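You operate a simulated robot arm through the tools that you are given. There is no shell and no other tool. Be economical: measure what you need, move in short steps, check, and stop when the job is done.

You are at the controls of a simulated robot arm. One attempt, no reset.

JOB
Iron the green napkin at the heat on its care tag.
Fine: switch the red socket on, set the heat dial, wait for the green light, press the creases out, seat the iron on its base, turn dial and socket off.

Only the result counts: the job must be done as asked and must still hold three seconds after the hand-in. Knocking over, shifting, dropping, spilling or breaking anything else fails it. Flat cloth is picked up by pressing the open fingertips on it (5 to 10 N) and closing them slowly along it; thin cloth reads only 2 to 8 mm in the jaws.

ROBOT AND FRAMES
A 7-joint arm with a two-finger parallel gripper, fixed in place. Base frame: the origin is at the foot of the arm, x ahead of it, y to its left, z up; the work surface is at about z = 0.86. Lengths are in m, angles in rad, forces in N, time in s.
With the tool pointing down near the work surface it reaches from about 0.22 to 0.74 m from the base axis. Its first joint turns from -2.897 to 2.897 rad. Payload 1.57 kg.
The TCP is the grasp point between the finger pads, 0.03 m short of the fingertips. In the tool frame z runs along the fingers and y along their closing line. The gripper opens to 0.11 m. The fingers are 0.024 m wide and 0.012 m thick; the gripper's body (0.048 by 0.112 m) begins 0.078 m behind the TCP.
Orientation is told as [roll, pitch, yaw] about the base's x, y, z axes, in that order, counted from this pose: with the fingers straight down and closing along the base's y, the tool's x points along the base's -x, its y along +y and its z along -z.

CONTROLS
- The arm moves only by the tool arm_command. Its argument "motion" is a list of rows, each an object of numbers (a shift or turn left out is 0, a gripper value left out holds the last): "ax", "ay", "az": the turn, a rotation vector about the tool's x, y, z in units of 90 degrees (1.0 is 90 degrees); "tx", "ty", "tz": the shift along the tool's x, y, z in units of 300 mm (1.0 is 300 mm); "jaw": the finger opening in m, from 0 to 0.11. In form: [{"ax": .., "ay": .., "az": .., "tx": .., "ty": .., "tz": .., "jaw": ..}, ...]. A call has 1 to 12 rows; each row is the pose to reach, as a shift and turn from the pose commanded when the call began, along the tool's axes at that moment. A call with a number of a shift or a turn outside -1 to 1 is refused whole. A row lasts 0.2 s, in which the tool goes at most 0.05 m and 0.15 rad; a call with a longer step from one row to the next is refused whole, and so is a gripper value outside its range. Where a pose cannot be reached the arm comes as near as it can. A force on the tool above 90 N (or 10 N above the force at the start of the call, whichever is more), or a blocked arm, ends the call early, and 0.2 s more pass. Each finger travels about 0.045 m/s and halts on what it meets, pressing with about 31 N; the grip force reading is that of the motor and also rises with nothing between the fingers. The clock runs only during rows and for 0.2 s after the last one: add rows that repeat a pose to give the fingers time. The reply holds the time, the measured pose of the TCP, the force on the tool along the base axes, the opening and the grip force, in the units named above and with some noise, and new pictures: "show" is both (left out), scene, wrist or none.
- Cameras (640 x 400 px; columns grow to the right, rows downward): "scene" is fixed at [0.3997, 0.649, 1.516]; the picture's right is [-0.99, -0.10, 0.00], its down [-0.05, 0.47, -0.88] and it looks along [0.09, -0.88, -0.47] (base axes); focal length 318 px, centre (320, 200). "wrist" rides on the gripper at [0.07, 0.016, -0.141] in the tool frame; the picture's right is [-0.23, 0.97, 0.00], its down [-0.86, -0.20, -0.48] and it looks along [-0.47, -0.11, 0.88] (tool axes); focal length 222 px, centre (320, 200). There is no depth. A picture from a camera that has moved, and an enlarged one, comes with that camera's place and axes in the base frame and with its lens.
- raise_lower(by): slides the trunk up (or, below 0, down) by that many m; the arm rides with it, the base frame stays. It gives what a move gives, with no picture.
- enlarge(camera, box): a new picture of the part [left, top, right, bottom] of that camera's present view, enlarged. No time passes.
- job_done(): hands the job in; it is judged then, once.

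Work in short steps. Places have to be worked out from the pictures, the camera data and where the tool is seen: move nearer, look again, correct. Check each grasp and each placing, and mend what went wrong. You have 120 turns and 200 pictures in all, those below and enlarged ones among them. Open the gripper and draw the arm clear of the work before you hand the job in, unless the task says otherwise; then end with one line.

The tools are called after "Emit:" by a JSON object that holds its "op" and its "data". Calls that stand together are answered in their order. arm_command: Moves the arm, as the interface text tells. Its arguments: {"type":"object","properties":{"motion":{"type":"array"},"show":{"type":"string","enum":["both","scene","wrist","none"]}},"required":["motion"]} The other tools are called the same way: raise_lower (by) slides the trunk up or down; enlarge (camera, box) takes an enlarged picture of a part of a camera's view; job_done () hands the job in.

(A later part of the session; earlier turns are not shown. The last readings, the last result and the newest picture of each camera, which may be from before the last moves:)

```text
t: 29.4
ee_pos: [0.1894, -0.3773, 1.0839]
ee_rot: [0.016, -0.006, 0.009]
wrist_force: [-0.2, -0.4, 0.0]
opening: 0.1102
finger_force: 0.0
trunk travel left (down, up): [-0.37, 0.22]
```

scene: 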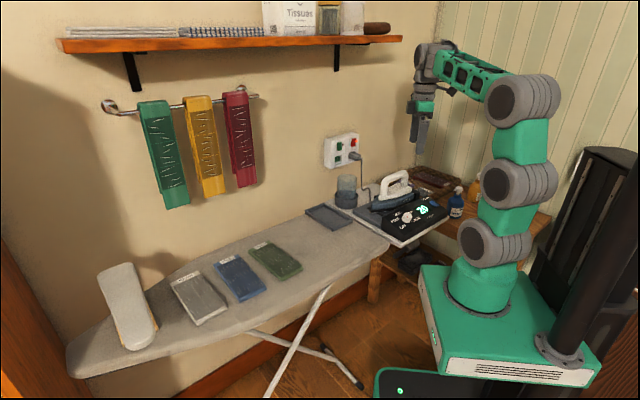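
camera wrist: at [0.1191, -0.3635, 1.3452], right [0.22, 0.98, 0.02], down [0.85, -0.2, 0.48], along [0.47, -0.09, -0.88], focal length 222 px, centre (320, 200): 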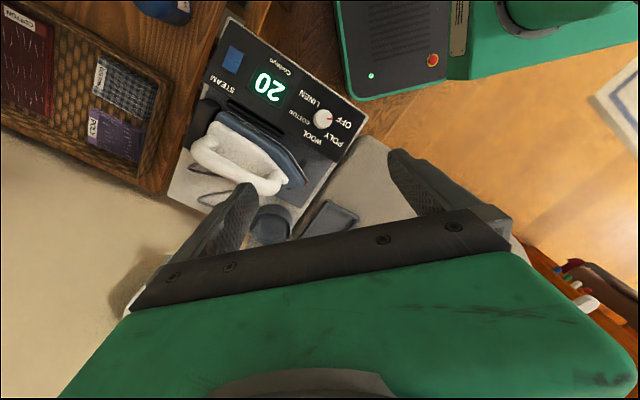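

No limit hit. Now at z≈1.08 above the dial; I zoom in with the wrist camera.

Emit:
{"op": "enlarge", "data": {"camera": "wrist", "box": [200, 20, 420, 200]}}

Emit:
{"op": "enlarge", "data": {"camera": "scene", "box": [370, 170, 470, 250]}}

```text
2.22 times, centred on (310, 110) of wrist
camera zoom: at [0.1195, -0.3637, 1.2254], right [0.22, 0.98, 0.02], down [0.85, -0.2, 0.48], along [0.47, -0.09, -0.88], focal length 494 px, centre (342, 400)
```

zoom: 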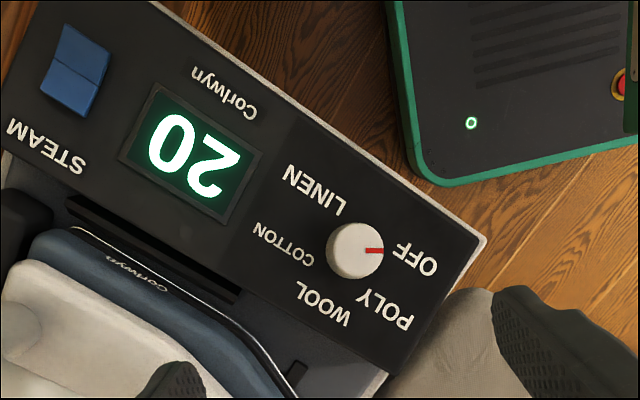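

```text
5.00 times, centred on (420, 210) of scene
camera zoom: at [0.3997, 0.649, 1.516], right [-0.99, -0.1, 0.0], down [-0.05, 0.47, -0.88], along [0.09, -0.88, -0.47], focal length 1589 px, centre (-180, 150)
```

zoom: 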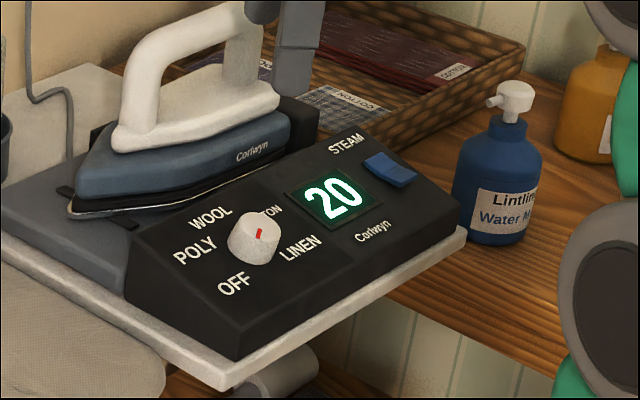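

Measured geometry: the panel slopes ~16° (rising toward the iron), knob base ≈ (0.187, -0.373, 0.898), marks go clockwise OFF→POLY→WOOL→COTTON→LINEN, with COTTON about 180° from OFF. I hover over the knob with the tool aligned with the panel normal, jaw 0.06.

Emit:
{"op": "arm_command", "data": {"motion": [{"ax": 0.04, "ay": -0.044, "tx": 0.025, "ty": 0.025, "tz": 0.08, "jaw": 0.06}, {"ax": 0.08, "ay": -0.088, "tx": 0.05, "ty": 0.05, "tz": 0.16}, {"ax": 0.119, "ay": -0.132, "tx": 0.075, "ty": 0.077, "tz": 0.24}, {"ax": 0.119, "ay": -0.132, "tx": 0.075, "ty": 0.077, "tz": 0.3}, {"ax": 0.119, "ay": -0.132, "tx": 0.075, "ty": 0.077, "tz": 0.3}]}}

```text
t: 30.6
ee_pos: [0.1681, -0.3557, 1.0224]
ee_rot: [-0.172, -0.211, 0.024]
wrist_force: [0.3, -0.9, -0.7]
opening: 0.0599
finger_force: 0.1
out of reach, approached as far as the arm can: row 3, 4, 5
trunk travel left (down, up): [-0.37, 0.22]
camera wrist: at [0.0699, -0.3184, 1.1426], right [0.23, 0.97, -0.11], down [0.73, -0.1, 0.67], along [0.64, -0.24, -0.73], focal length 222 px, centre (320, 200)
```

scene: 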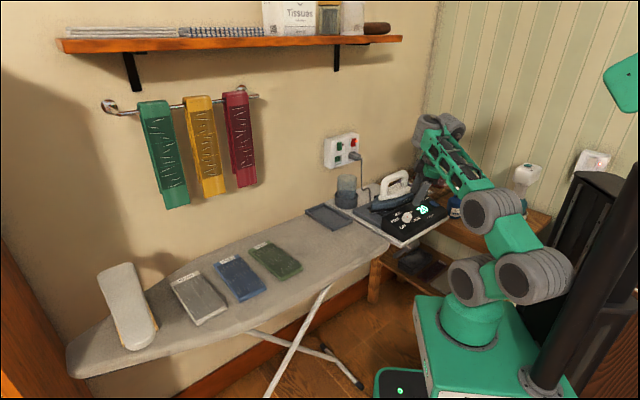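
wrist: 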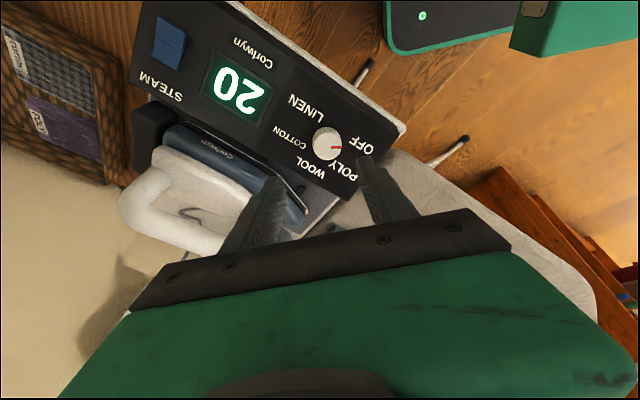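

Folding limit again (28 mm high). I rise along the tool and lower the trunk to gain room.

Emit:
{"op": "arm_command", "data": {"motion": [{"tz": -0.1}, {"tz": -0.2}, {"tz": -0.3}], "show": "none"}}

Emit:
{"op": "raise_lower", "data": {"by": -0.12}}

Emit:
{"op": "arm_command", "data": {"motion": [{"tz": 0.0}]}}

```text
t: 31.4
ee_pos: [0.1428, -0.3425, 1.1098]
ee_rot: [-0.17, -0.211, 0.011]
wrist_force: [-0.3, -0.4, 0.1]
opening: 0.0599
finger_force: 0.1
trunk travel left (down, up): [-0.37, 0.22]
```

```text
t: 32.9
ee_pos: [0.1418, -0.3427, 0.9919]
ee_rot: [-0.174, -0.212, 0.012]
wrist_force: [-0.3, -0.3, -0.2]
opening: 0.0603
finger_force: 0.0
trunk travel left (down, up): [-0.25, 0.34]
```

```text
t: 33.3
ee_pos: [0.1425, -0.3428, 0.9915]
ee_rot: [-0.174, -0.214, 0.01]
wrist_force: [-0.1, -0.3, -0.3]
opening: 0.0602
finger_force: 0.0
trunk travel left (down, up): [-0.25, 0.34]
camera wrist: at [0.0456, -0.3034, 1.1099], right [0.25, 0.96, -0.12], down [0.73, -0.1, 0.68], along [0.64, -0.25, -0.73], focal length 222 px, centre (320, 200)
```

scene: 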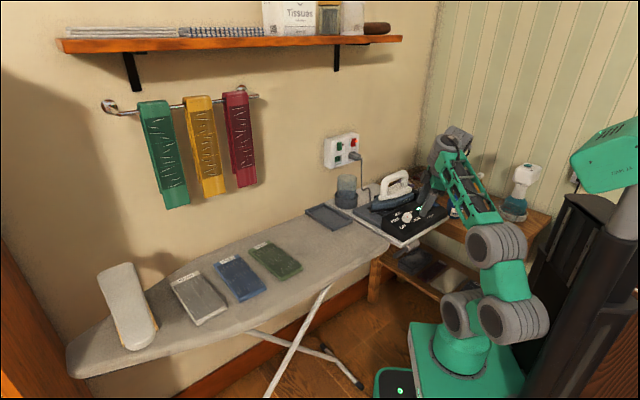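
wrist: 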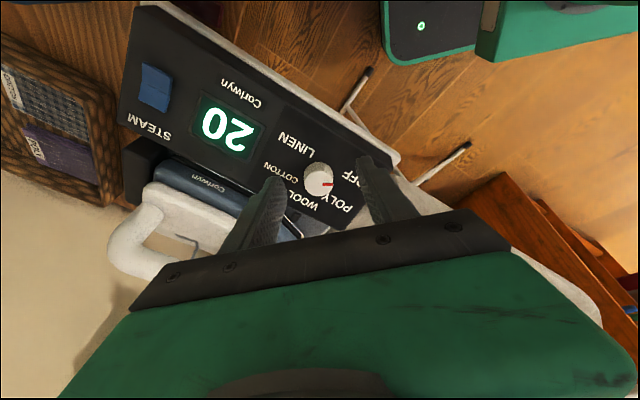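

Knob confirmed at ≈(0.185, -0.367) top z 0.914. I centre over it and test rotating the wrist +90° (clockwise from above) in the air.

Emit:
{"op": "arm_command", "data": {"motion": [{"tx": -0.04, "ty": -0.016, "tz": 0.006, "az": 0.09}, {"tx": -0.082, "ty": -0.032, "tz": 0.013, "az": 0.18}, {"tx": -0.082, "ty": -0.032, "tz": 0.013, "az": 0.27}, {"tx": -0.082, "ty": -0.032, "tz": 0.013, "az": 0.36}, {"tx": -0.082, "ty": -0.032, "tz": 0.013, "az": 0.45}, {"tx": -0.082, "ty": -0.032, "tz": 0.013, "az": 0.54}, {"tx": -0.082, "ty": -0.032, "tz": 0.013, "az": 0.63}, {"tx": -0.082, "ty": -0.032, "tz": 0.013, "az": 0.72}, {"tx": -0.082, "ty": -0.032, "tz": 0.013, "az": 0.81}, {"tx": -0.082, "ty": -0.032, "tz": 0.013, "az": 0.9}, {"tx": -0.082, "ty": -0.032, "tz": 0.013, "az": 0.99}]}}

```text
t: 35.7
ee_pos: [0.171, -0.3525, 0.9939]
ee_rot: [0.212, -0.173, -1.57]
wrist_force: [0.0, 1.1, 0.1]
opening: 0.06
finger_force: 0.0
trunk travel left (down, up): [-0.25, 0.34]
camera wrist: at [0.1578, -0.2593, 1.1215], right [0.95, -0.19, 0.24], down [-0.3, -0.77, 0.57], along [0.08, -0.61, -0.79], focal length 222 px, centre (320, 200)
```

scene: 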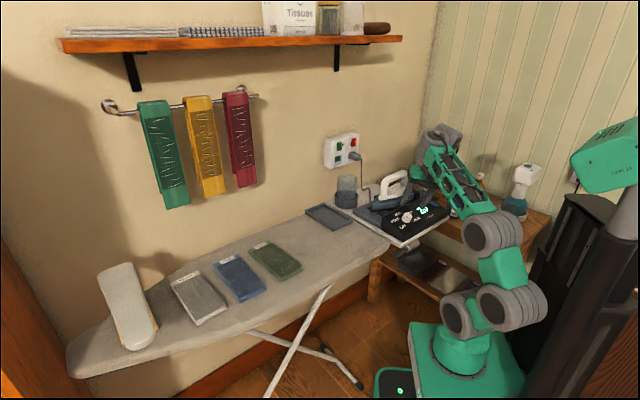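
wrist: 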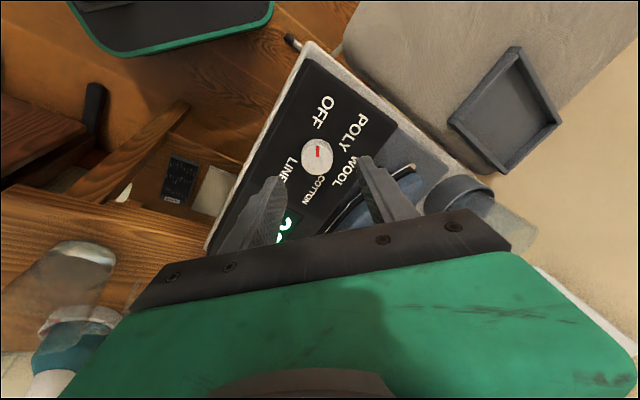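

+90° works and the dial is centred between the fingers. I test a further +90°.

Emit:
{"op": "arm_command", "data": {"motion": [{"az": 0.09}, {"az": 0.18}, {"az": 0.27}, {"az": 0.36}, {"az": 0.45}, {"az": 0.54}, {"az": 0.63}, {"az": 0.72}, {"az": 0.81}, {"az": 0.9}, {"az": 0.99}], "show": "wrist"}}

```text
t: 38.1
ee_pos: [0.1717, -0.3518, 0.9932]
ee_rot: [0.179, 0.209, -3.087]
wrist_force: [0.4, -0.9, -0.9]
opening: 0.0603
finger_force: 0.1
trunk travel left (down, up): [-0.25, 0.34]
camera wrist: at [0.2106, -0.3407, 1.1475], right [-0.21, -0.97, 0.12], down [-0.94, 0.23, 0.25], along [-0.27, -0.06, -0.96], focal length 222 px, centre (320, 200)
```

wrist: 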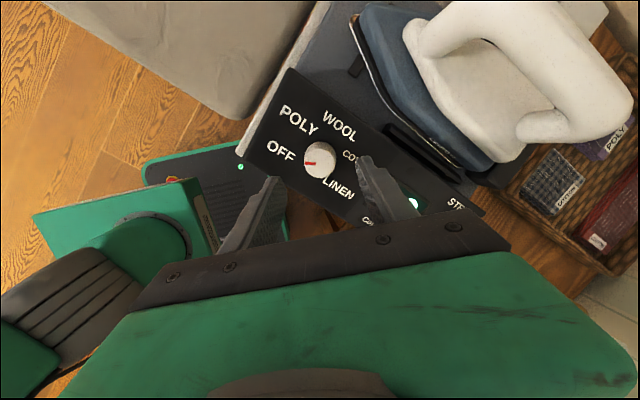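

Full 180° range is available. I zoom in to measure the mark and label angles around the knob.

Emit:
{"op": "enlarge", "data": {"camera": "wrist", "box": [255, 90, 395, 230]}}

```text
2.86 times, centred on (325, 160) of wrist
camera zoom: at [0.2106, -0.3407, 1.1475], right [-0.21, -0.97, 0.12], down [-0.94, 0.23, 0.25], along [-0.27, -0.06, -0.96], focal length 635 px, centre (306, 314)
```

zoom: 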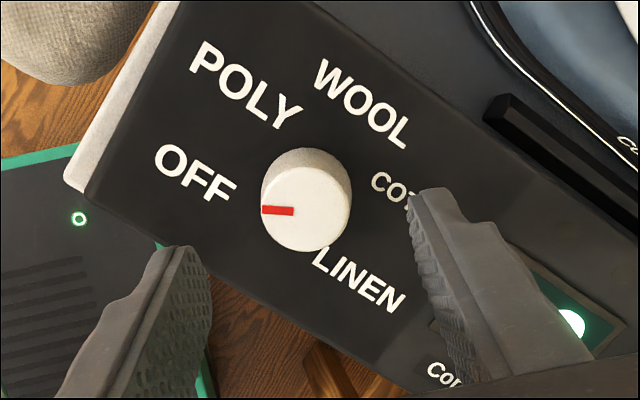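

The mark sits at ~210° in panel terms, symmetric with the labels, so COTTON is 180° clockwise from OFF. I rotate back 180° in the air before grasping.

Emit:
{"op": "arm_command", "data": {"motion": [{"az": -0.09}, {"az": -0.18}, {"az": -0.27}, {"az": -0.36}, {"az": -0.45}, {"az": -0.54}, {"az": -0.63}, {"az": -0.72}, {"az": -0.81}, {"az": -0.9}, {"az": -0.99}], "show": "none"}}

Emit:
{"op": "arm_command", "data": {"motion": [{"az": -0.09}, {"az": -0.18}, {"az": -0.27}, {"az": -0.36}, {"az": -0.45}, {"az": -0.54}, {"az": -0.63}, {"az": -0.72}, {"az": -0.81}, {"az": -0.9}, {"az": -0.99}, {"az": -1.0}], "show": "wrist"}}

```text
t: 40.5
ee_pos: [0.1717, -0.3508, 0.9947]
ee_rot: [0.213, -0.172, -1.563]
wrist_force: [-0.2, 0.4, -0.1]
opening: 0.06
finger_force: 0.0
trunk travel left (down, up): [-0.25, 0.34]
```

```text
t: 43.1
ee_pos: [0.1543, -0.3581, 0.9891]
ee_rot: [-0.167, -0.207, -0.012]
wrist_force: [0.1, -0.9, -0.7]
opening: 0.0601
finger_force: 0.2
trunk travel left (down, up): [-0.25, 0.34]
camera wrist: at [0.0596, -0.3179, 1.109], right [0.27, 0.96, -0.11], down [0.73, -0.13, 0.67], along [0.63, -0.26, -0.73], focal length 222 px, centre (320, 200)
```

wrist: 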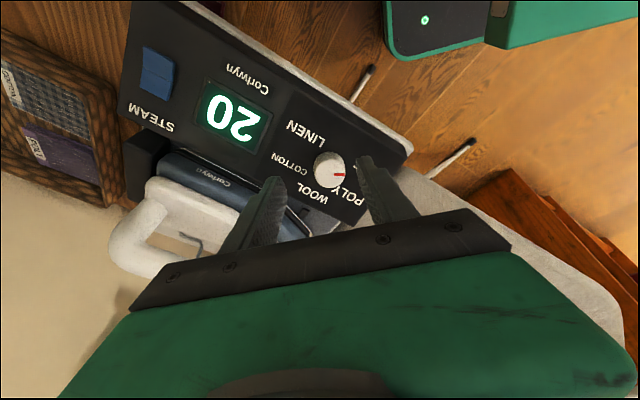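

Position is ~18 mm off the commanded one here; I check whether it was still settling.

Emit:
{"op": "arm_command", "data": {"motion": [{"az": 0.0}, {"az": 0.0}, {"az": 0.0}], "show": "none"}}

```text
t: 43.9
ee_pos: [0.1546, -0.3582, 0.9894]
ee_rot: [-0.168, -0.206, -0.012]
wrist_force: [-0.8, 1.1, -0.1]
opening: 0.0602
finger_force: 0.0
trunk travel left (down, up): [-0.25, 0.34]
```

Emit:
{"op": "arm_command", "data": {"motion": [{"tx": -0.03, "ty": 0.01, "tz": -0.005}, {"tx": -0.059, "ty": 0.018, "tz": -0.01}, {"tx": -0.059, "ty": 0.018, "tz": -0.01}], "show": "wrist"}}

```text
t: 44.7
ee_pos: [0.1545, -0.3576, 0.9954]
ee_rot: [-0.166, -0.206, -0.062]
wrist_force: [0.2, 0.3, 0.4]
opening: 0.0602
finger_force: 0.1
trunk travel left (down, up): [-0.25, 0.34]
camera wrist: at [0.0623, -0.312, 1.1155], right [0.32, 0.94, -0.11], down [0.72, -0.16, 0.67], along [0.61, -0.29, -0.73], focal length 222 px, centre (320, 200)
```

wrist: 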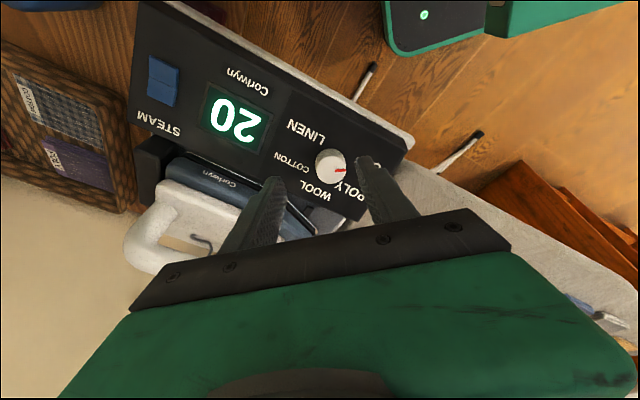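

The wrist's last joint is at its limit at yaw 0 here. I shift the start angle by +0.3 (27°) and re-centre.

Emit:
{"op": "arm_command", "data": {"motion": [{"az": 0.09}, {"az": 0.18, "tx": -0.03, "ty": 0.01, "tz": 0}, {"az": 0.27, "tx": -0.046, "ty": 0.015, "tz": 0}, {"az": 0.3, "tx": -0.046, "ty": 0.015, "tz": 0}, {"az": 0.3, "tx": -0.046, "ty": 0.015, "tz": 0}], "show": "wrist"}}

```text
t: 45.9
ee_pos: [0.2032, -0.341, 1.0023]
ee_rot: [-0.062, -0.267, -0.441]
wrist_force: [-0.2, -0.2, -0.3]
opening: 0.0599
finger_force: 0.1
trunk travel left (down, up): [-0.25, 0.34]
camera wrist: at [0.1197, -0.2729, 1.1187], right [0.63, 0.78, 0.0], down [0.56, -0.45, 0.7], along [0.54, -0.44, -0.72], focal length 222 px, centre (320, 200)
```

wrist: 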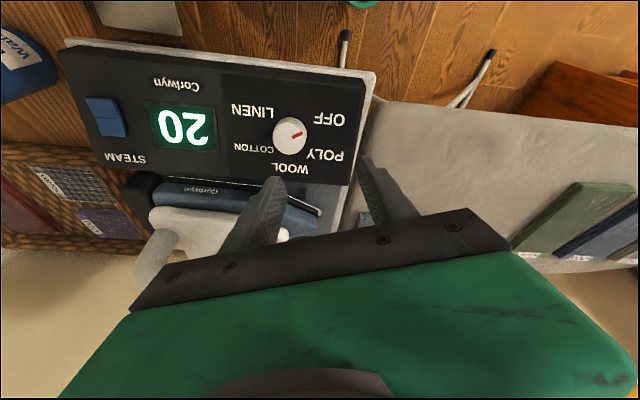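

Reached as commanded (targets accumulate). Knob re-triangulated at (0.185, -0.366, top 0.914). I centre over it along the panel normal.

Emit:
{"op": "arm_command", "data": {"motion": [{"tx": 0.05, "ty": -0.04}, {"tx": 0.095, "ty": -0.08}, {"tx": 0.095, "ty": -0.08}], "show": "wrist"}}

```text
t: 46.7
ee_pos: [0.1663, -0.3507, 0.9947]
ee_rot: [-0.062, -0.267, -0.44]
wrist_force: [-0.6, 0.3, 0.9]
opening: 0.0603
finger_force: 0.1
trunk travel left (down, up): [-0.25, 0.34]
camera wrist: at [0.0838, -0.2836, 1.1118], right [0.63, 0.78, 0.0], down [0.56, -0.45, 0.7], along [0.54, -0.44, -0.72], focal length 222 px, centre (320, 200)
```

wrist: 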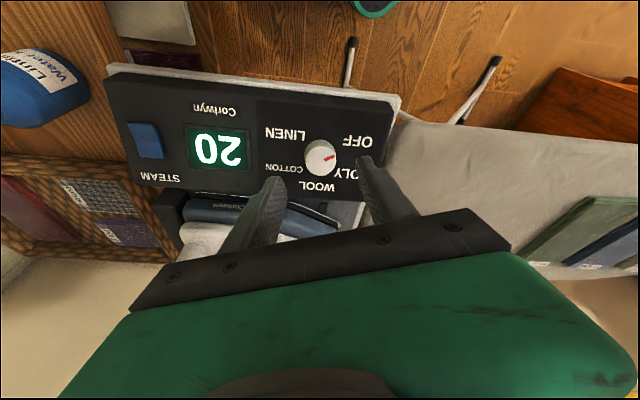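

The knob top sits exactly on the tool axis. I descend 60 mm along it, with the jaw open 0.06.

Emit:
{"op": "arm_command", "data": {"motion": [{"tz": 0.05}, {"tz": 0.1}, {"tz": 0.15}, {"tz": 0.2}, {"tz": 0.21}], "show": "both"}}

```text
t: 47.8
ee_pos: [0.1265, -0.3749, 0.9358]
ee_rot: [-0.06, -0.263, -0.587]
wrist_force: [-0.5, 0.0, -0.1]
opening: 0.0601
finger_force: 0.0
trunk travel left (down, up): [-0.25, 0.34]
stopped in row 5: the arm was blocked; the commanded pose is now the measured one
camera wrist: at [0.0538, -0.2967, 1.0532], right [0.73, 0.68, 0.0], down [0.49, -0.53, 0.7], along [0.47, -0.51, -0.72], focal length 222 px, centre (320, 200)
```

scene: 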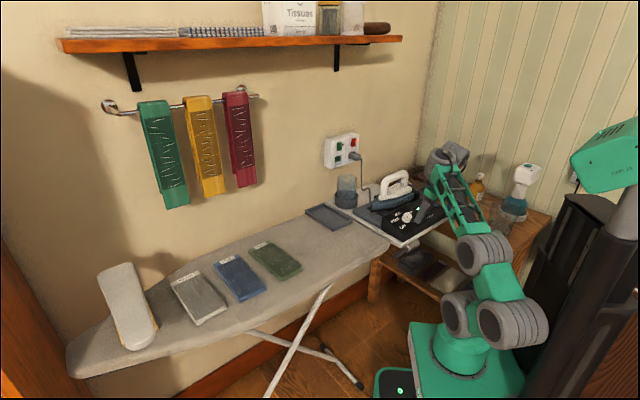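
wrist: 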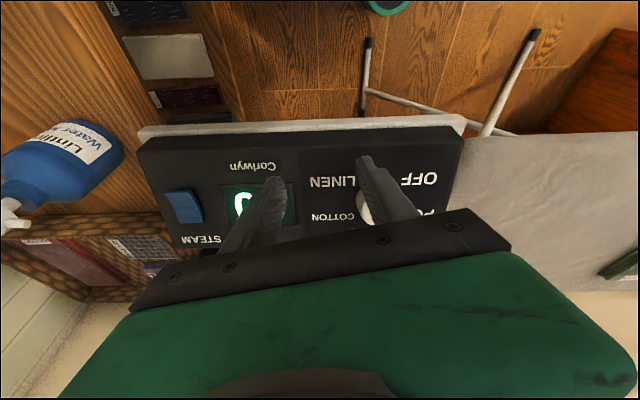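

The arm drifted 5 cm off in x while descending (joint limits), so I back up at once and give it more room by lowering the trunk.

Emit:
{"op": "arm_command", "data": {"motion": [{"tz": -0.1}, {"tz": -0.2}, {"tz": -0.3}, {"tz": -0.4}, {"tz": -0.5}, {"tz": -0.55}], "show": "none"}}

Emit:
{"op": "raise_lower", "data": {"by": -0.1}}

Emit:
{"op": "arm_command", "data": {"motion": [{"tz": 0}]}}

```text
t: 49.2
ee_pos: [0.0996, -0.3451, 1.094]
ee_rot: [-0.06, -0.263, -0.581]
wrist_force: [-0.4, 0.0, -0.1]
opening: 0.0599
finger_force: 0.0
trunk travel left (down, up): [-0.25, 0.34]
```

```text
t: 50.5
ee_pos: [0.1001, -0.3433, 0.995]
ee_rot: [-0.059, -0.262, -0.583]
wrist_force: [0.5, 0.1, 0.1]
opening: 0.06
finger_force: 0.0
trunk travel left (down, up): [-0.15, 0.44]
```

```text
t: 50.9
ee_pos: [0.0981, -0.3445, 0.9945]
ee_rot: [-0.06, -0.262, -0.583]
wrist_force: [0.3, 0.2, -0.1]
opening: 0.0597
finger_force: 0.0
trunk travel left (down, up): [-0.15, 0.44]
camera wrist: at [0.0271, -0.2665, 1.1116], right [0.73, 0.68, 0.0], down [0.49, -0.53, 0.7], along [0.48, -0.51, -0.72], focal length 222 px, centre (320, 200)
```

scene: 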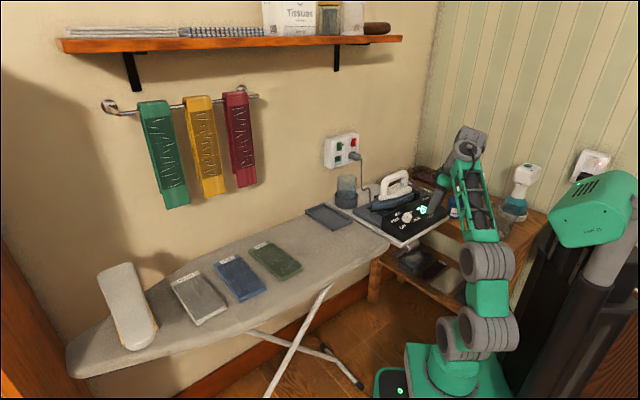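
wrist: 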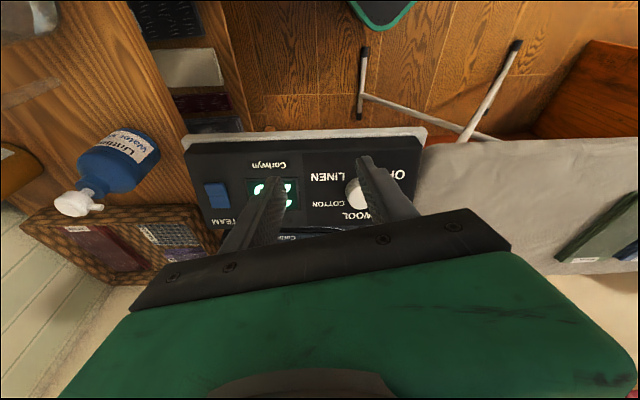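

I move back over the knob with a further +0.2 of yaw, keeping away from the last joint's limit.

Emit:
{"op": "arm_command", "data": {"motion": [{"tx": -0.05, "ty": 0.03, "tz": 0.0, "az": 0.06}, {"tx": -0.1, "ty": 0.06, "tz": 0.02, "az": 0.13}, {"tx": -0.15, "ty": 0.085, "tz": 0.035, "az": 0.2}, {"tx": -0.202, "ty": 0.112, "tz": 0.048, "az": 0.2}, {"tx": -0.202, "ty": 0.112, "tz": 0.048, "az": 0.2}], "show": "wrist"}}

```text
t: 52.1
ee_pos: [0.1689, -0.3521, 0.9929]
ee_rot: [0.029, -0.269, -0.909]
wrist_force: [0.1, 0.3, -0.3]
opening: 0.0602
finger_force: 0.0
trunk travel left (down, up): [-0.15, 0.44]
camera wrist: at [0.1155, -0.262, 1.1117], right [0.9, 0.43, 0.09], down [0.26, -0.68, 0.68], along [0.35, -0.59, -0.73], focal length 222 px, centre (320, 200)
```

wrist: 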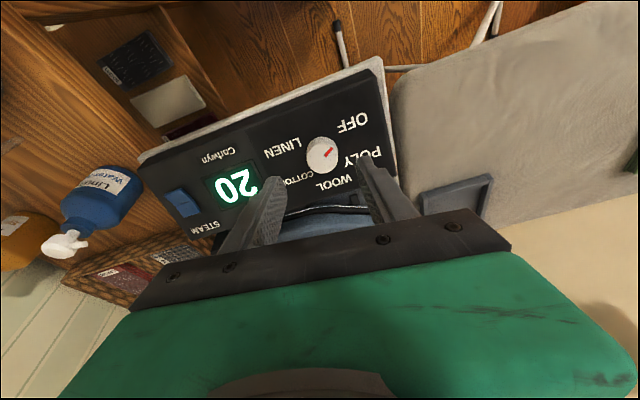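

Centred again. I descend in a first stage of 30 mm and check that position tracks.

Emit:
{"op": "arm_command", "data": {"motion": [{"tz": 0.05}, {"tz": 0.1}, {"tz": 0.1}], "show": "none"}}

```text
t: 52.9
ee_pos: [0.1761, -0.3581, 0.9647]
ee_rot: [0.027, -0.269, -0.908]
wrist_force: [0.9, -0.3, 0.4]
opening: 0.0598
finger_force: 0.0
trunk travel left (down, up): [-0.15, 0.44]
```

Tracks well; continue down 31 mm to grasp height.

Emit:
{"op": "arm_command", "data": {"motion": [{"tz": 0.04}, {"tz": 0.08}, {"tz": 0.105}, {"tz": 0.105}], "show": "wrist"}}

Emit:
{"op": "enlarge", "data": {"camera": "scene", "box": [370, 160, 470, 250]}}

```text
t: 53.9
ee_pos: [0.1815, -0.3639, 0.9335]
ee_rot: [0.028, -0.269, -0.908]
wrist_force: [0.2, -0.5, 1.1]
opening: 0.0598
finger_force: 0.0
trunk travel left (down, up): [-0.15, 0.44]
camera wrist: at [0.1276, -0.2737, 1.0522], right [0.9, 0.43, 0.09], down [0.26, -0.68, 0.68], along [0.35, -0.59, -0.73], focal length 222 px, centre (320, 200)
```

wrist: 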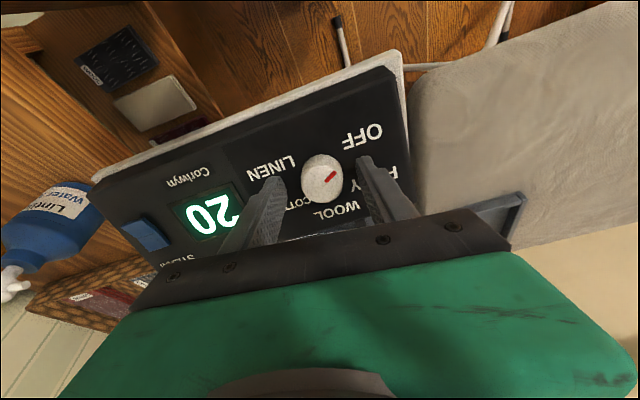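

```text
4.44 times, centred on (420, 205) of scene
camera zoom: at [0.3997, 0.649, 1.516], right [-0.99, -0.1, 0.0], down [-0.05, 0.47, -0.88], along [0.09, -0.88, -0.47], focal length 1412 px, centre (-124, 178)
```

zoom: 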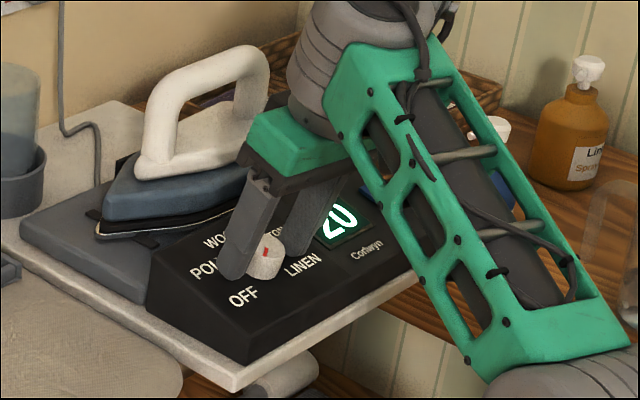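

The fingers straddle the knob cleanly. I close on it.

Emit:
{"op": "arm_command", "data": {"motion": [{"tx": 0.01, "jaw": 0.06}, {"tx": 0.01, "jaw": 0.02}, {"tx": 0.01}, {"tx": 0.01}, {"tx": 0.01}], "show": "wrist"}}

```text
t: 55.1
ee_pos: [0.1814, -0.3604, 0.9346]
ee_rot: [0.028, -0.268, -0.906]
wrist_force: [3.7, 5.6, -0.7]
opening: 0.0334
finger_force: 35.7
trunk travel left (down, up): [-0.15, 0.44]
camera wrist: at [0.1273, -0.2702, 1.0518], right [0.9, 0.43, 0.09], down [0.26, -0.68, 0.68], along [0.35, -0.59, -0.73], focal length 222 px, centre (320, 200)
```

wrist: 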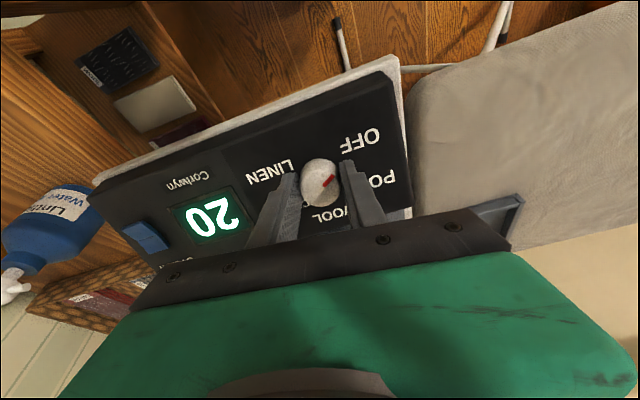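

Gripped at 33 mm. Now rotate clockwise (+az) by 90° as a first half.

Emit:
{"op": "arm_command", "data": {"motion": [{"az": 0.09, "tx": 0.0}, {"az": 0.18}, {"az": 0.27}, {"az": 0.36}, {"az": 0.45}, {"az": 0.54}, {"az": 0.63}, {"az": 0.72}, {"az": 0.81}, {"az": 0.9}, {"az": 0.99}], "show": "wrist"}}

```text
t: 57.5
ee_pos: [0.1822, -0.3603, 0.9342]
ee_rot: [0.269, 0.022, -2.456]
wrist_force: [40.7, -3.4, 3.6]
opening: 0.033
finger_force: 40.8
trunk travel left (down, up): [-0.15, 0.44]
camera wrist: at [0.2212, -0.3018, 1.0766], right [0.41, -0.88, 0.25], down [-0.87, -0.3, 0.39], along [-0.27, -0.38, -0.89], focal length 222 px, centre (320, 200)
```

wrist: 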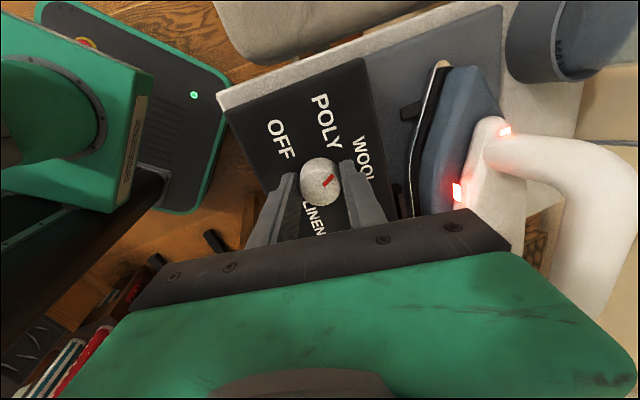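

The dial follows (mark between POLY and WOOL), and the iron's heating lights are red. There's 40 N of side force in +x, so I shift 4 mm that way while turning the other 90°.

Emit:
{"op": "arm_command", "data": {"motion": [{"tx": 0.01, "ty": 0.008}, {"az": 0.09, "tx": 0.01, "ty": 0.008}, {"az": 0.18, "tx": 0.01, "ty": 0.008}, {"az": 0.27, "tx": 0.01, "ty": 0.008}, {"az": 0.36, "tx": 0.01, "ty": 0.008}, {"az": 0.45, "tx": 0.01, "ty": 0.008}, {"az": 0.54, "tx": 0.01, "ty": 0.008}, {"az": 0.63, "tx": 0.01, "ty": 0.008}, {"az": 0.72, "tx": 0.01, "ty": 0.008}, {"az": 0.81, "tx": 0.01, "ty": 0.008}, {"az": 0.9, "tx": 0.01, "ty": 0.008}, {"az": 0.99, "tx": 0.01, "ty": 0.008}], "show": "wrist"}}

```text
t: 60.1
ee_pos: [0.1817, -0.3612, 0.9338]
ee_rot: [-0.021, 0.268, 2.263]
wrist_force: [0.2, -8.7, -8.5]
opening: 0.0327
finger_force: 41.4
trunk travel left (down, up): [-0.15, 0.44]
camera wrist: at [0.1876, -0.3969, 1.0894], right [-0.89, -0.46, -0.08], down [-0.46, 0.85, 0.24], along [-0.04, 0.25, -0.97], focal length 222 px, centre (320, 200)
```

wrist: 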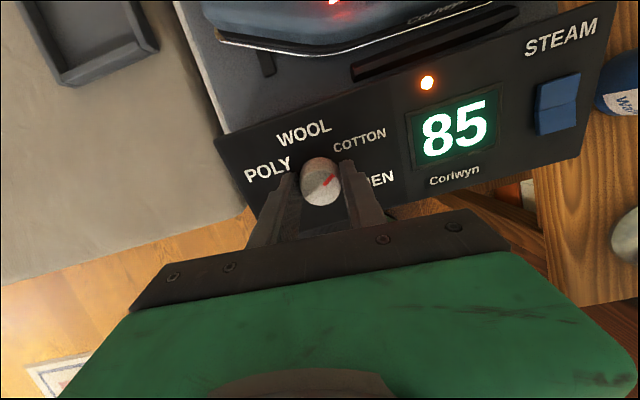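

The mark points at COTTON, the display reads 85 and the lamp is orange (heating). I release and rise to check.

Emit:
{"op": "arm_command", "data": {"motion": [{"jaw": 0.07}, {"jaw": 0.07}, {"jaw": 0.07}, {"tz": -0.1}, {"tz": -0.2}, {"tz": -0.3}, {"tz": -0.4}], "show": "wrist"}}

Emit:
{"op": "enlarge", "data": {"camera": "wrist", "box": [230, 60, 430, 200]}}

```text
t: 61.7
ee_pos: [0.161, -0.3381, 1.0532]
ee_rot: [-0.02, 0.27, 2.263]
wrist_force: [1.0, 0.8, 0.1]
opening: 0.0699
finger_force: 0.0
trunk travel left (down, up): [-0.15, 0.44]
camera wrist: at [0.1659, -0.3736, 1.2083], right [-0.89, -0.46, -0.08], down [-0.46, 0.85, 0.24], along [-0.04, 0.25, -0.97], focal length 222 px, centre (320, 200)
```

wrist: 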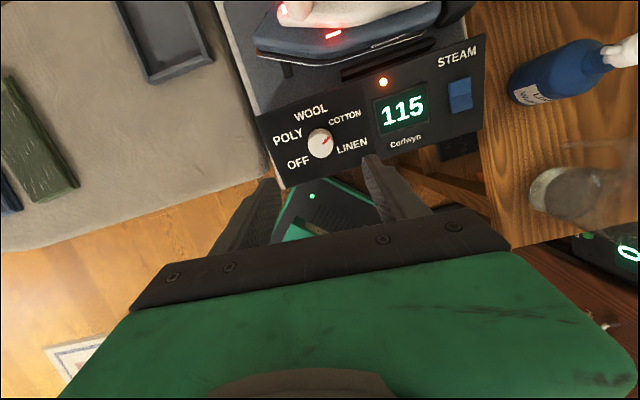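

```text
2.86 times, centred on (330, 130) of wrist
camera zoom: at [0.1659, -0.3736, 1.2083], right [-0.89, -0.46, -0.08], down [-0.46, 0.85, 0.24], along [-0.04, 0.25, -0.97], focal length 635 px, centre (291, 400)
```

zoom: 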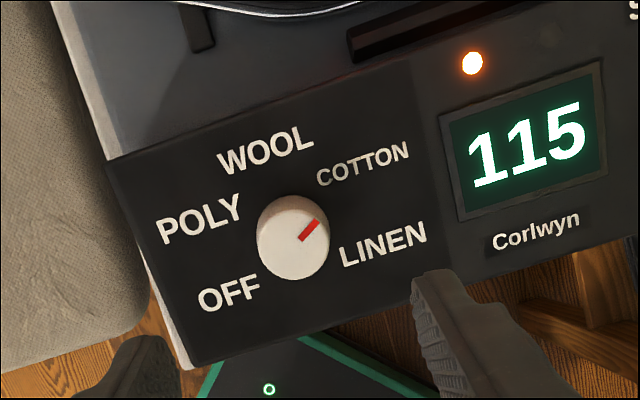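

The mark points at COTTON; temperature is climbing (115, orange). Now for the iron: its axis runs along (0.67, 0.74) and the handle bar centre is ≈(0.229, -0.523), top z≈1.02. I raise the trunk and make the tool vertical again.

Emit:
{"op": "raise_lower", "data": {"by": 0.22}}

Emit:
{"op": "arm_command", "data": {"motion": [{"ax": -0.012, "ay": -0.085}, {"ax": -0.023, "ay": -0.17}, {"ax": -0.023, "ay": -0.17}], "show": "none"}}

Emit:
{"op": "arm_command", "data": {"motion": [{"az": -0.09}, {"az": -0.18}, {"az": -0.27}, {"az": -0.36}, {"az": -0.45}, {"az": -0.54}, {"az": -0.63}, {"az": -0.72}, {"az": -0.81}, {"az": -0.9}, {"az": -0.99}]}}

```text
t: 64.0
ee_pos: [0.1613, -0.3396, 1.2737]
ee_rot: [-0.019, 0.269, 2.265]
wrist_force: [0.1, -0.4, 0.0]
opening: 0.07
finger_force: 0.1
trunk travel left (down, up): [-0.37, 0.22]
```

```text
t: 64.8
ee_pos: [0.1602, -0.3339, 1.2291]
ee_rot: [0.017, 0.002, 2.265]
wrist_force: [0.9, -1.0, -0.1]
opening: 0.07
finger_force: 0.1
out of reach, approached as far as the arm can: row 1, 2, 3
trunk travel left (down, up): [-0.37, 0.22]
```

```text
t: 67.2
ee_pos: [0.1593, -0.3321, 1.2309]
ee_rot: [0.005, -0.018, -2.46]
wrist_force: [-0.3, -0.8, -0.4]
opening: 0.0701
finger_force: 0.0
trunk travel left (down, up): [-0.37, 0.22]
camera wrist: at [0.2252, -0.2989, 1.3706], right [0.44, -0.9, 0.01], down [-0.78, -0.38, 0.49], along [-0.44, -0.22, -0.87], focal length 222 px, centre (320, 200)
```

scene: 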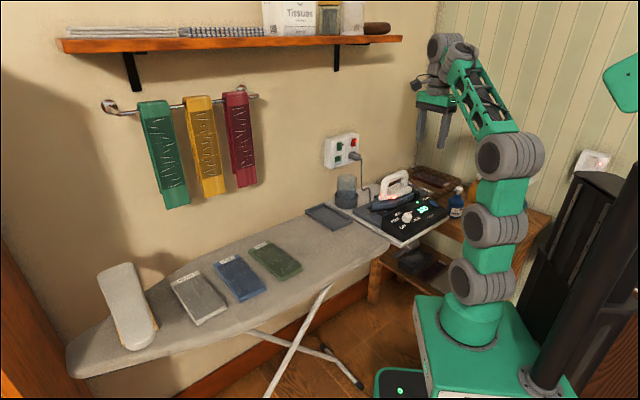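
wrist: 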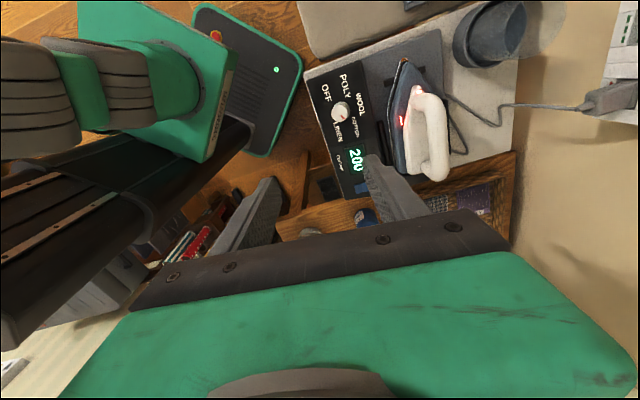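

The display now reads 200. I move over the iron handle (hover z≈1.15), aligning the jaws across the handle.

Emit:
{"op": "arm_command", "data": {"motion": [{"tx": -0.03, "ty": 0.1, "tz": 0.03, "az": -0.02}, {"tx": -0.07, "ty": 0.21, "tz": 0.09, "az": -0.05}, {"tx": -0.11, "ty": 0.32, "tz": 0.15, "az": -0.07}, {"tx": -0.15, "ty": 0.43, "tz": 0.22, "az": -0.095}, {"tx": -0.19, "ty": 0.54, "tz": 0.29, "az": -0.095}, {"tx": -0.217, "ty": 0.639, "tz": 0.35, "az": -0.095}, {"tx": -0.217, "ty": 0.639, "tz": 0.35, "az": -0.095, "jaw": 0.11}]}}

```text
t: 68.8
ee_pos: [0.2281, -0.5232, 1.129]
ee_rot: [0.0, -0.018, -2.312]
wrist_force: [0.6, -0.8, -0.5]
opening: 0.104
finger_force: 0.0
trunk travel left (down, up): [-0.37, 0.22]
camera wrist: at [0.2895, -0.4801, 1.2694], right [0.56, -0.83, 0.0], down [-0.72, -0.49, 0.49], along [-0.41, -0.28, -0.87], focal length 222 px, centre (320, 200)
```

scene: 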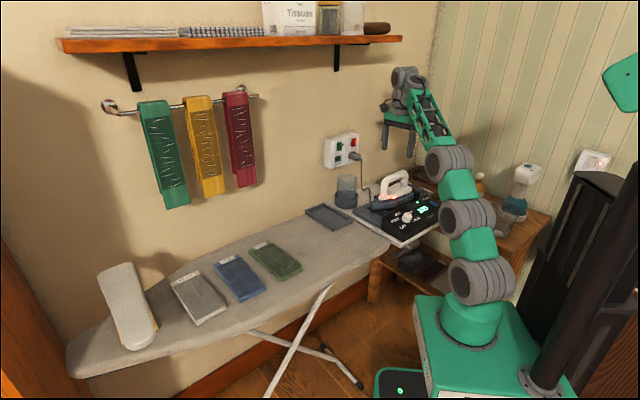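
wrist: 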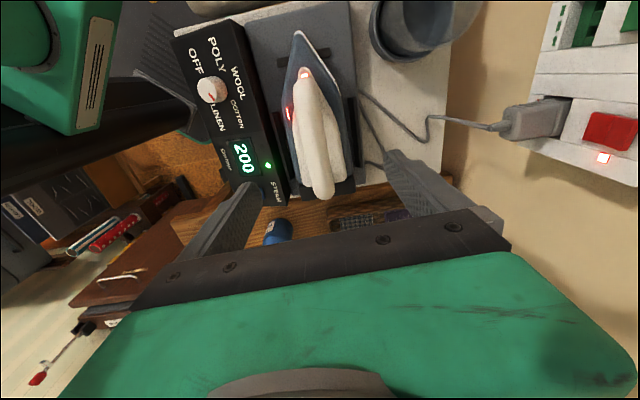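

The lamp is green. I enlarge to check handle alignment between the fingers.

Emit:
{"op": "enlarge", "data": {"camera": "wrist", "box": [220, 20, 420, 210]}}

Emit:
{"op": "enlarge", "data": {"camera": "scene", "box": [340, 150, 460, 250]}}

```text
2.11 times, centred on (320, 115) of wrist
camera zoom: at [0.2895, -0.4801, 1.2694], right [0.56, -0.83, 0.0], down [-0.72, -0.49, 0.49], along [-0.41, -0.28, -0.87], focal length 468 px, centre (320, 379)
```

zoom: 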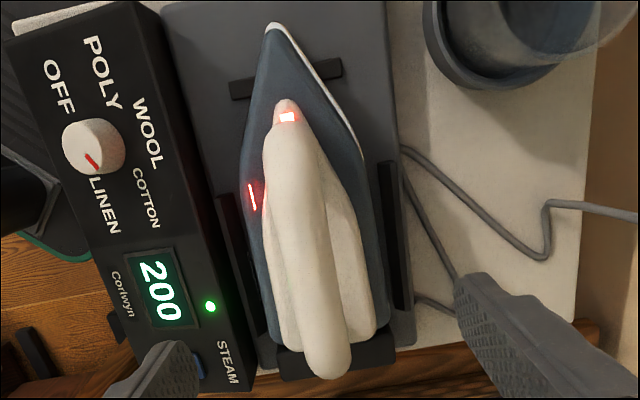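

```text
4.00 times, centred on (400, 200) of scene
camera zoom: at [0.3997, 0.649, 1.516], right [-0.99, -0.1, 0.0], down [-0.05, 0.47, -0.88], along [0.09, -0.88, -0.47], focal length 1271 px, centre (0, 200)
```

zoom: 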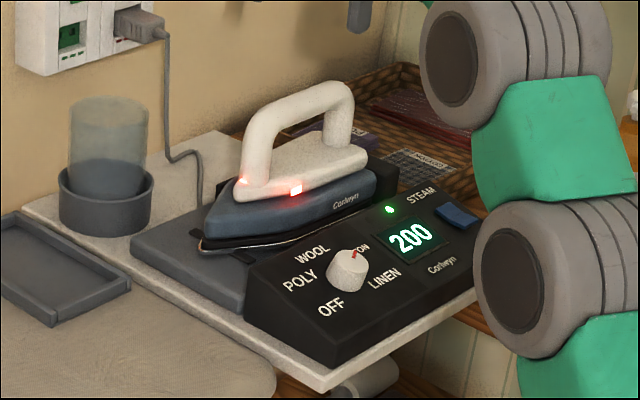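

The handle bar is ~9 mm toward -tool-y from my axis; bar top z≈1.016. I shift and descend so the pads straddle the bar at z≈1.0.

Emit:
{"op": "arm_command", "data": {"motion": [{"ty": -0.015, "tz": 0.06}, {"ty": -0.03, "tz": 0.13}, {"ty": -0.03, "tz": 0.2}, {"ty": -0.03, "tz": 0.27}, {"ty": -0.03, "tz": 0.34}, {"ty": -0.03, "tz": 0.4}, {"ty": -0.03, "tz": 0.42}, {"ty": -0.03, "tz": 0.42}]}}

Emit:
{"op": "enlarge", "data": {"camera": "scene", "box": [340, 140, 460, 240]}}

```text
t: 70.6
ee_pos: [0.2176, -0.5173, 1.0013]
ee_rot: [0.002, -0.017, -2.315]
wrist_force: [0.4, -0.5, -0.3]
opening: 0.1098
finger_force: 0.1
trunk travel left (down, up): [-0.37, 0.22]
camera wrist: at [0.2795, -0.476, 1.1423], right [0.56, -0.83, 0.0], down [-0.72, -0.49, 0.49], along [-0.41, -0.28, -0.87], focal length 222 px, centre (320, 200)
```

scene: 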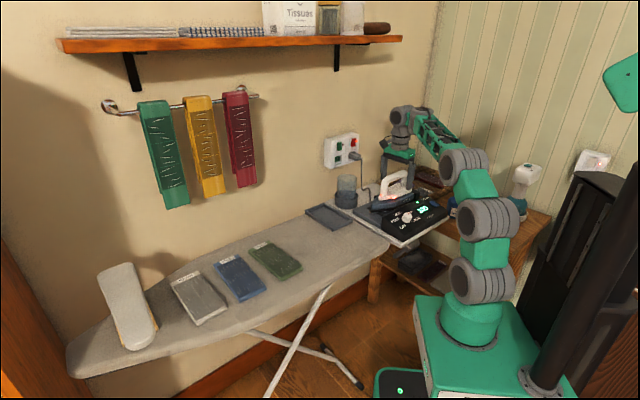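
wrist: 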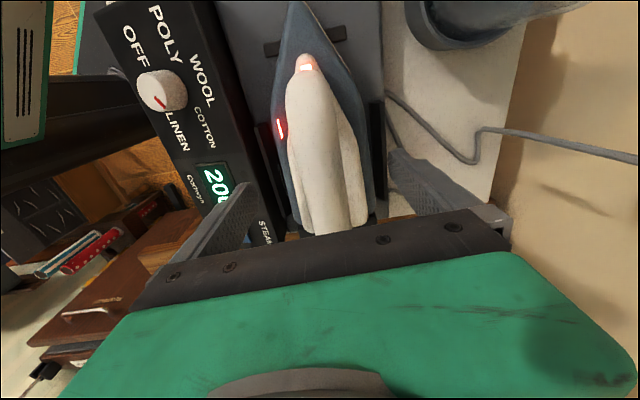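

```text
4.00 times, centred on (400, 190) of scene
camera zoom: at [0.3997, 0.649, 1.516], right [-0.99, -0.1, 0.0], down [-0.05, 0.47, -0.88], along [0.09, -0.88, -0.47], focal length 1271 px, centre (0, 240)
```

zoom: 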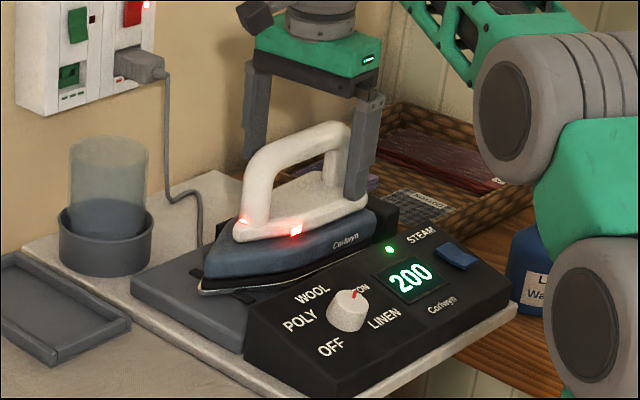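

The TCP projects onto the middle of the handle bar. I close the jaws on it.

Emit:
{"op": "arm_command", "data": {"motion": [{"jaw": 0.01}, {"jaw": 0.01}, {"jaw": 0.01}, {"jaw": 0.01}, {"jaw": 0.01}, {"jaw": 0.01}, {"jaw": 0.01}], "show": "wrist"}}

```text
t: 72.2
ee_pos: [0.2194, -0.5178, 1.0016]
ee_rot: [-0.001, -0.017, -2.313]
wrist_force: [5.0, 2.3, 3.1]
opening: 0.0288
finger_force: 31.0
trunk travel left (down, up): [-0.37, 0.22]
camera wrist: at [0.2801, -0.4759, 1.1421], right [0.56, -0.83, 0.0], down [-0.72, -0.49, 0.49], along [-0.41, -0.28, -0.87], focal length 222 px, centre (320, 200)
```

wrist: 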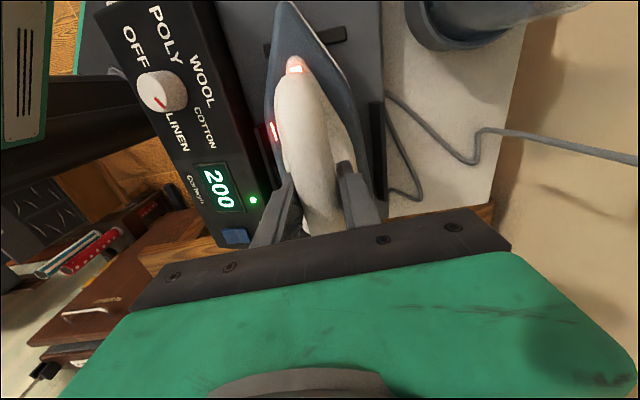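

Gripped firmly at 29 mm. I lift straight up 12 cm.

Emit:
{"op": "arm_command", "data": {"motion": [{"tz": -0.04}, {"tz": -0.1}, {"tz": -0.17}, {"tz": -0.25}, {"tz": -0.33}, {"tz": -0.4}, {"tz": -0.4}]}}

```text
t: 73.8
ee_pos: [0.2217, -0.5181, 1.1221]
ee_rot: [-0.002, -0.016, -2.313]
wrist_force: [-0.5, 0.0, -10.5]
opening: 0.0286
finger_force: 31.1
trunk travel left (down, up): [-0.37, 0.22]
camera wrist: at [0.284, -0.476, 1.2627], right [0.56, -0.83, 0.0], down [-0.72, -0.49, 0.49], along [-0.41, -0.28, -0.87], focal length 222 px, centre (320, 200)
```

scene: 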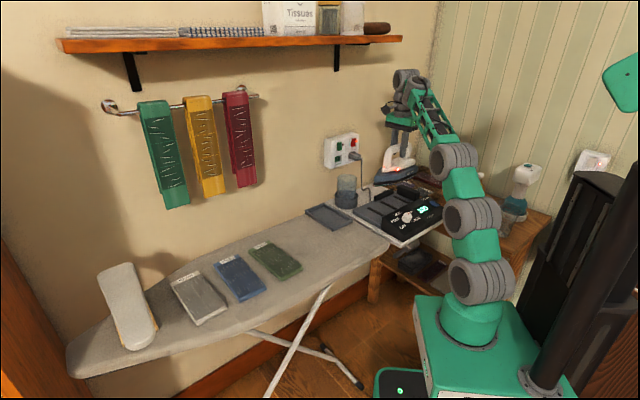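
wrist: 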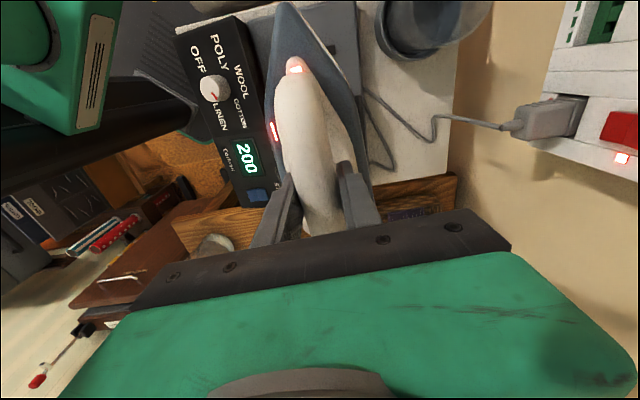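

Lifted (≈10 N). I check the iron's attitude in the scene view before carrying it.

Emit:
{"op": "enlarge", "data": {"camera": "scene", "box": [340, 90, 460, 240]}}

```text
2.67 times, centred on (400, 165) of scene
camera zoom: at [0.3997, 0.649, 1.516], right [-0.99, -0.1, 0.0], down [-0.05, 0.47, -0.88], along [0.09, -0.88, -0.47], focal length 847 px, centre (107, 293)
```

zoom: 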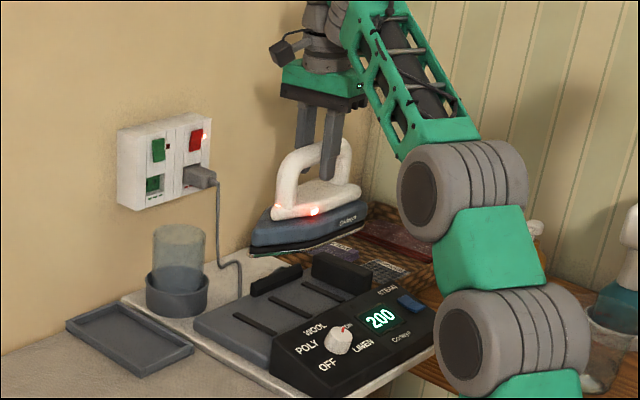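

The iron hangs level. Base has rails, crossbars and a rear stop. The blue napkin is only ~3.5 cm from the green one, so I'll align the iron with the green napkin's long axis. I raise the trunk 8 cm and start carrying, turning the iron.

Emit:
{"op": "raise_lower", "data": {"by": 0.08}}

Emit:
{"op": "arm_command", "data": {"motion": [{"tx": 0.08, "ty": -0.01, "az": -0.04}, {"tx": 0.18, "ty": -0.025, "az": -0.12}, {"tx": 0.28, "ty": -0.04, "az": -0.2}, {"tx": 0.38, "ty": -0.055, "az": -0.28}, {"tx": 0.48, "ty": -0.07, "az": -0.36}, {"tx": 0.56, "ty": -0.08, "az": -0.44}, {"tx": 0.631, "ty": -0.09, "az": -0.5}, {"tx": 0.631, "ty": -0.09, "az": -0.5}], "show": "scene"}}

```text
t: 75.0
ee_pos: [0.2226, -0.518, 1.2021]
ee_rot: [0.0, -0.018, -2.311]
wrist_force: [0.3, -0.1, -10.4]
opening: 0.029
finger_force: 31.4
trunk travel left (down, up): [-0.45, 0.14]
```

```text
t: 76.8
ee_pos: [0.3307, -0.3616, 1.1988]
ee_rot: [-0.012, -0.013, -1.526]
wrist_force: [0.1, 1.1, -10.4]
opening: 0.0289
finger_force: 30.9
trunk travel left (down, up): [-0.45, 0.14]
```

scene: 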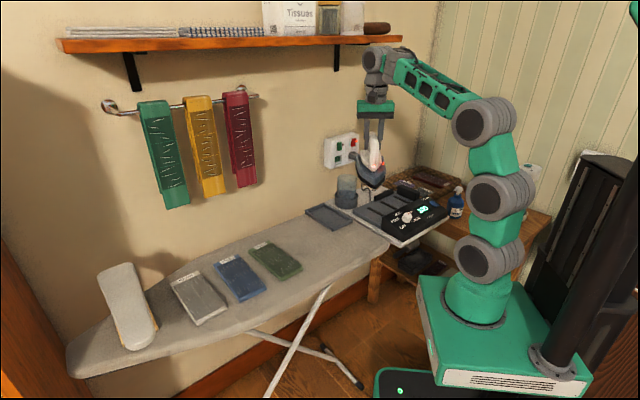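

Good. Next leg toward the napkin, completing the turn and coming down a little.

Emit:
{"op": "arm_command", "data": {"motion": [{"tx": 0.05, "ty": 0.07, "tz": 0.0, "az": -0.04}, {"tx": 0.11, "ty": 0.17, "tz": 0.0, "az": -0.1}, {"tx": 0.18, "ty": 0.28, "tz": 0.03, "az": -0.16}, {"tx": 0.25, "ty": 0.39, "tz": 0.06, "az": -0.22}, {"tx": 0.33, "ty": 0.5, "tz": 0.1, "az": -0.28}, {"tx": 0.41, "ty": 0.61, "tz": 0.13, "az": -0.34}, {"tx": 0.49, "ty": 0.72, "tz": 0.17, "az": -0.4}, {"tx": 0.56, "ty": 0.83, "tz": 0.2, "az": -0.46}, {"tx": 0.627, "ty": 0.93, "tz": 0.233, "az": -0.51}, {"tx": 0.627, "ty": 0.93, "tz": 0.233, "az": -0.51}]}}

```text
t: 79.0
ee_pos: [0.6048, -0.1603, 1.12]
ee_rot: [-0.018, 0.0, -0.726]
wrist_force: [0.5, 0.3, -11.2]
opening: 0.0288
finger_force: 31.0
trunk travel left (down, up): [-0.45, 0.14]
camera wrist: at [0.5659, -0.0997, 1.2628], right [0.82, 0.58, -0.02], down [0.51, -0.71, 0.48], along [0.27, -0.4, -0.88], focal length 222 px, centre (320, 200)
```

scene: 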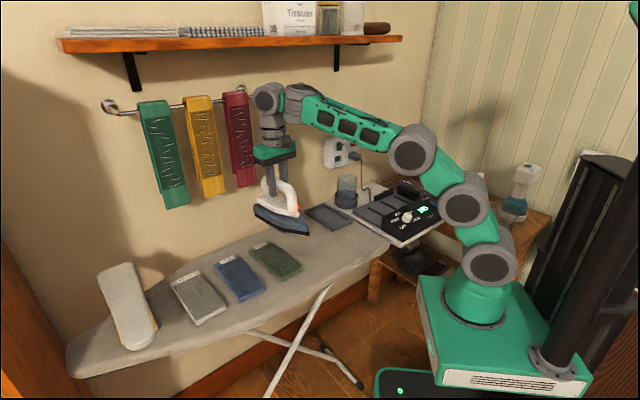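
wrist: 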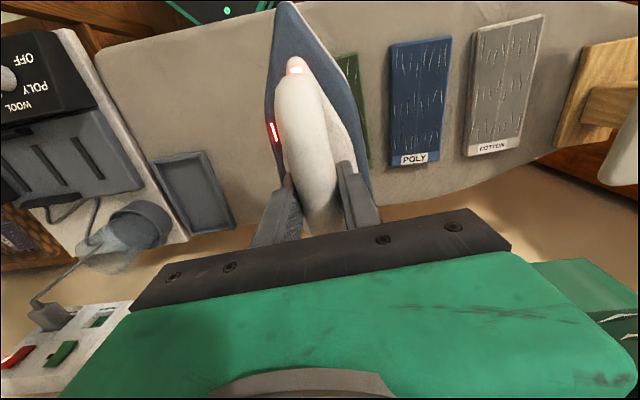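

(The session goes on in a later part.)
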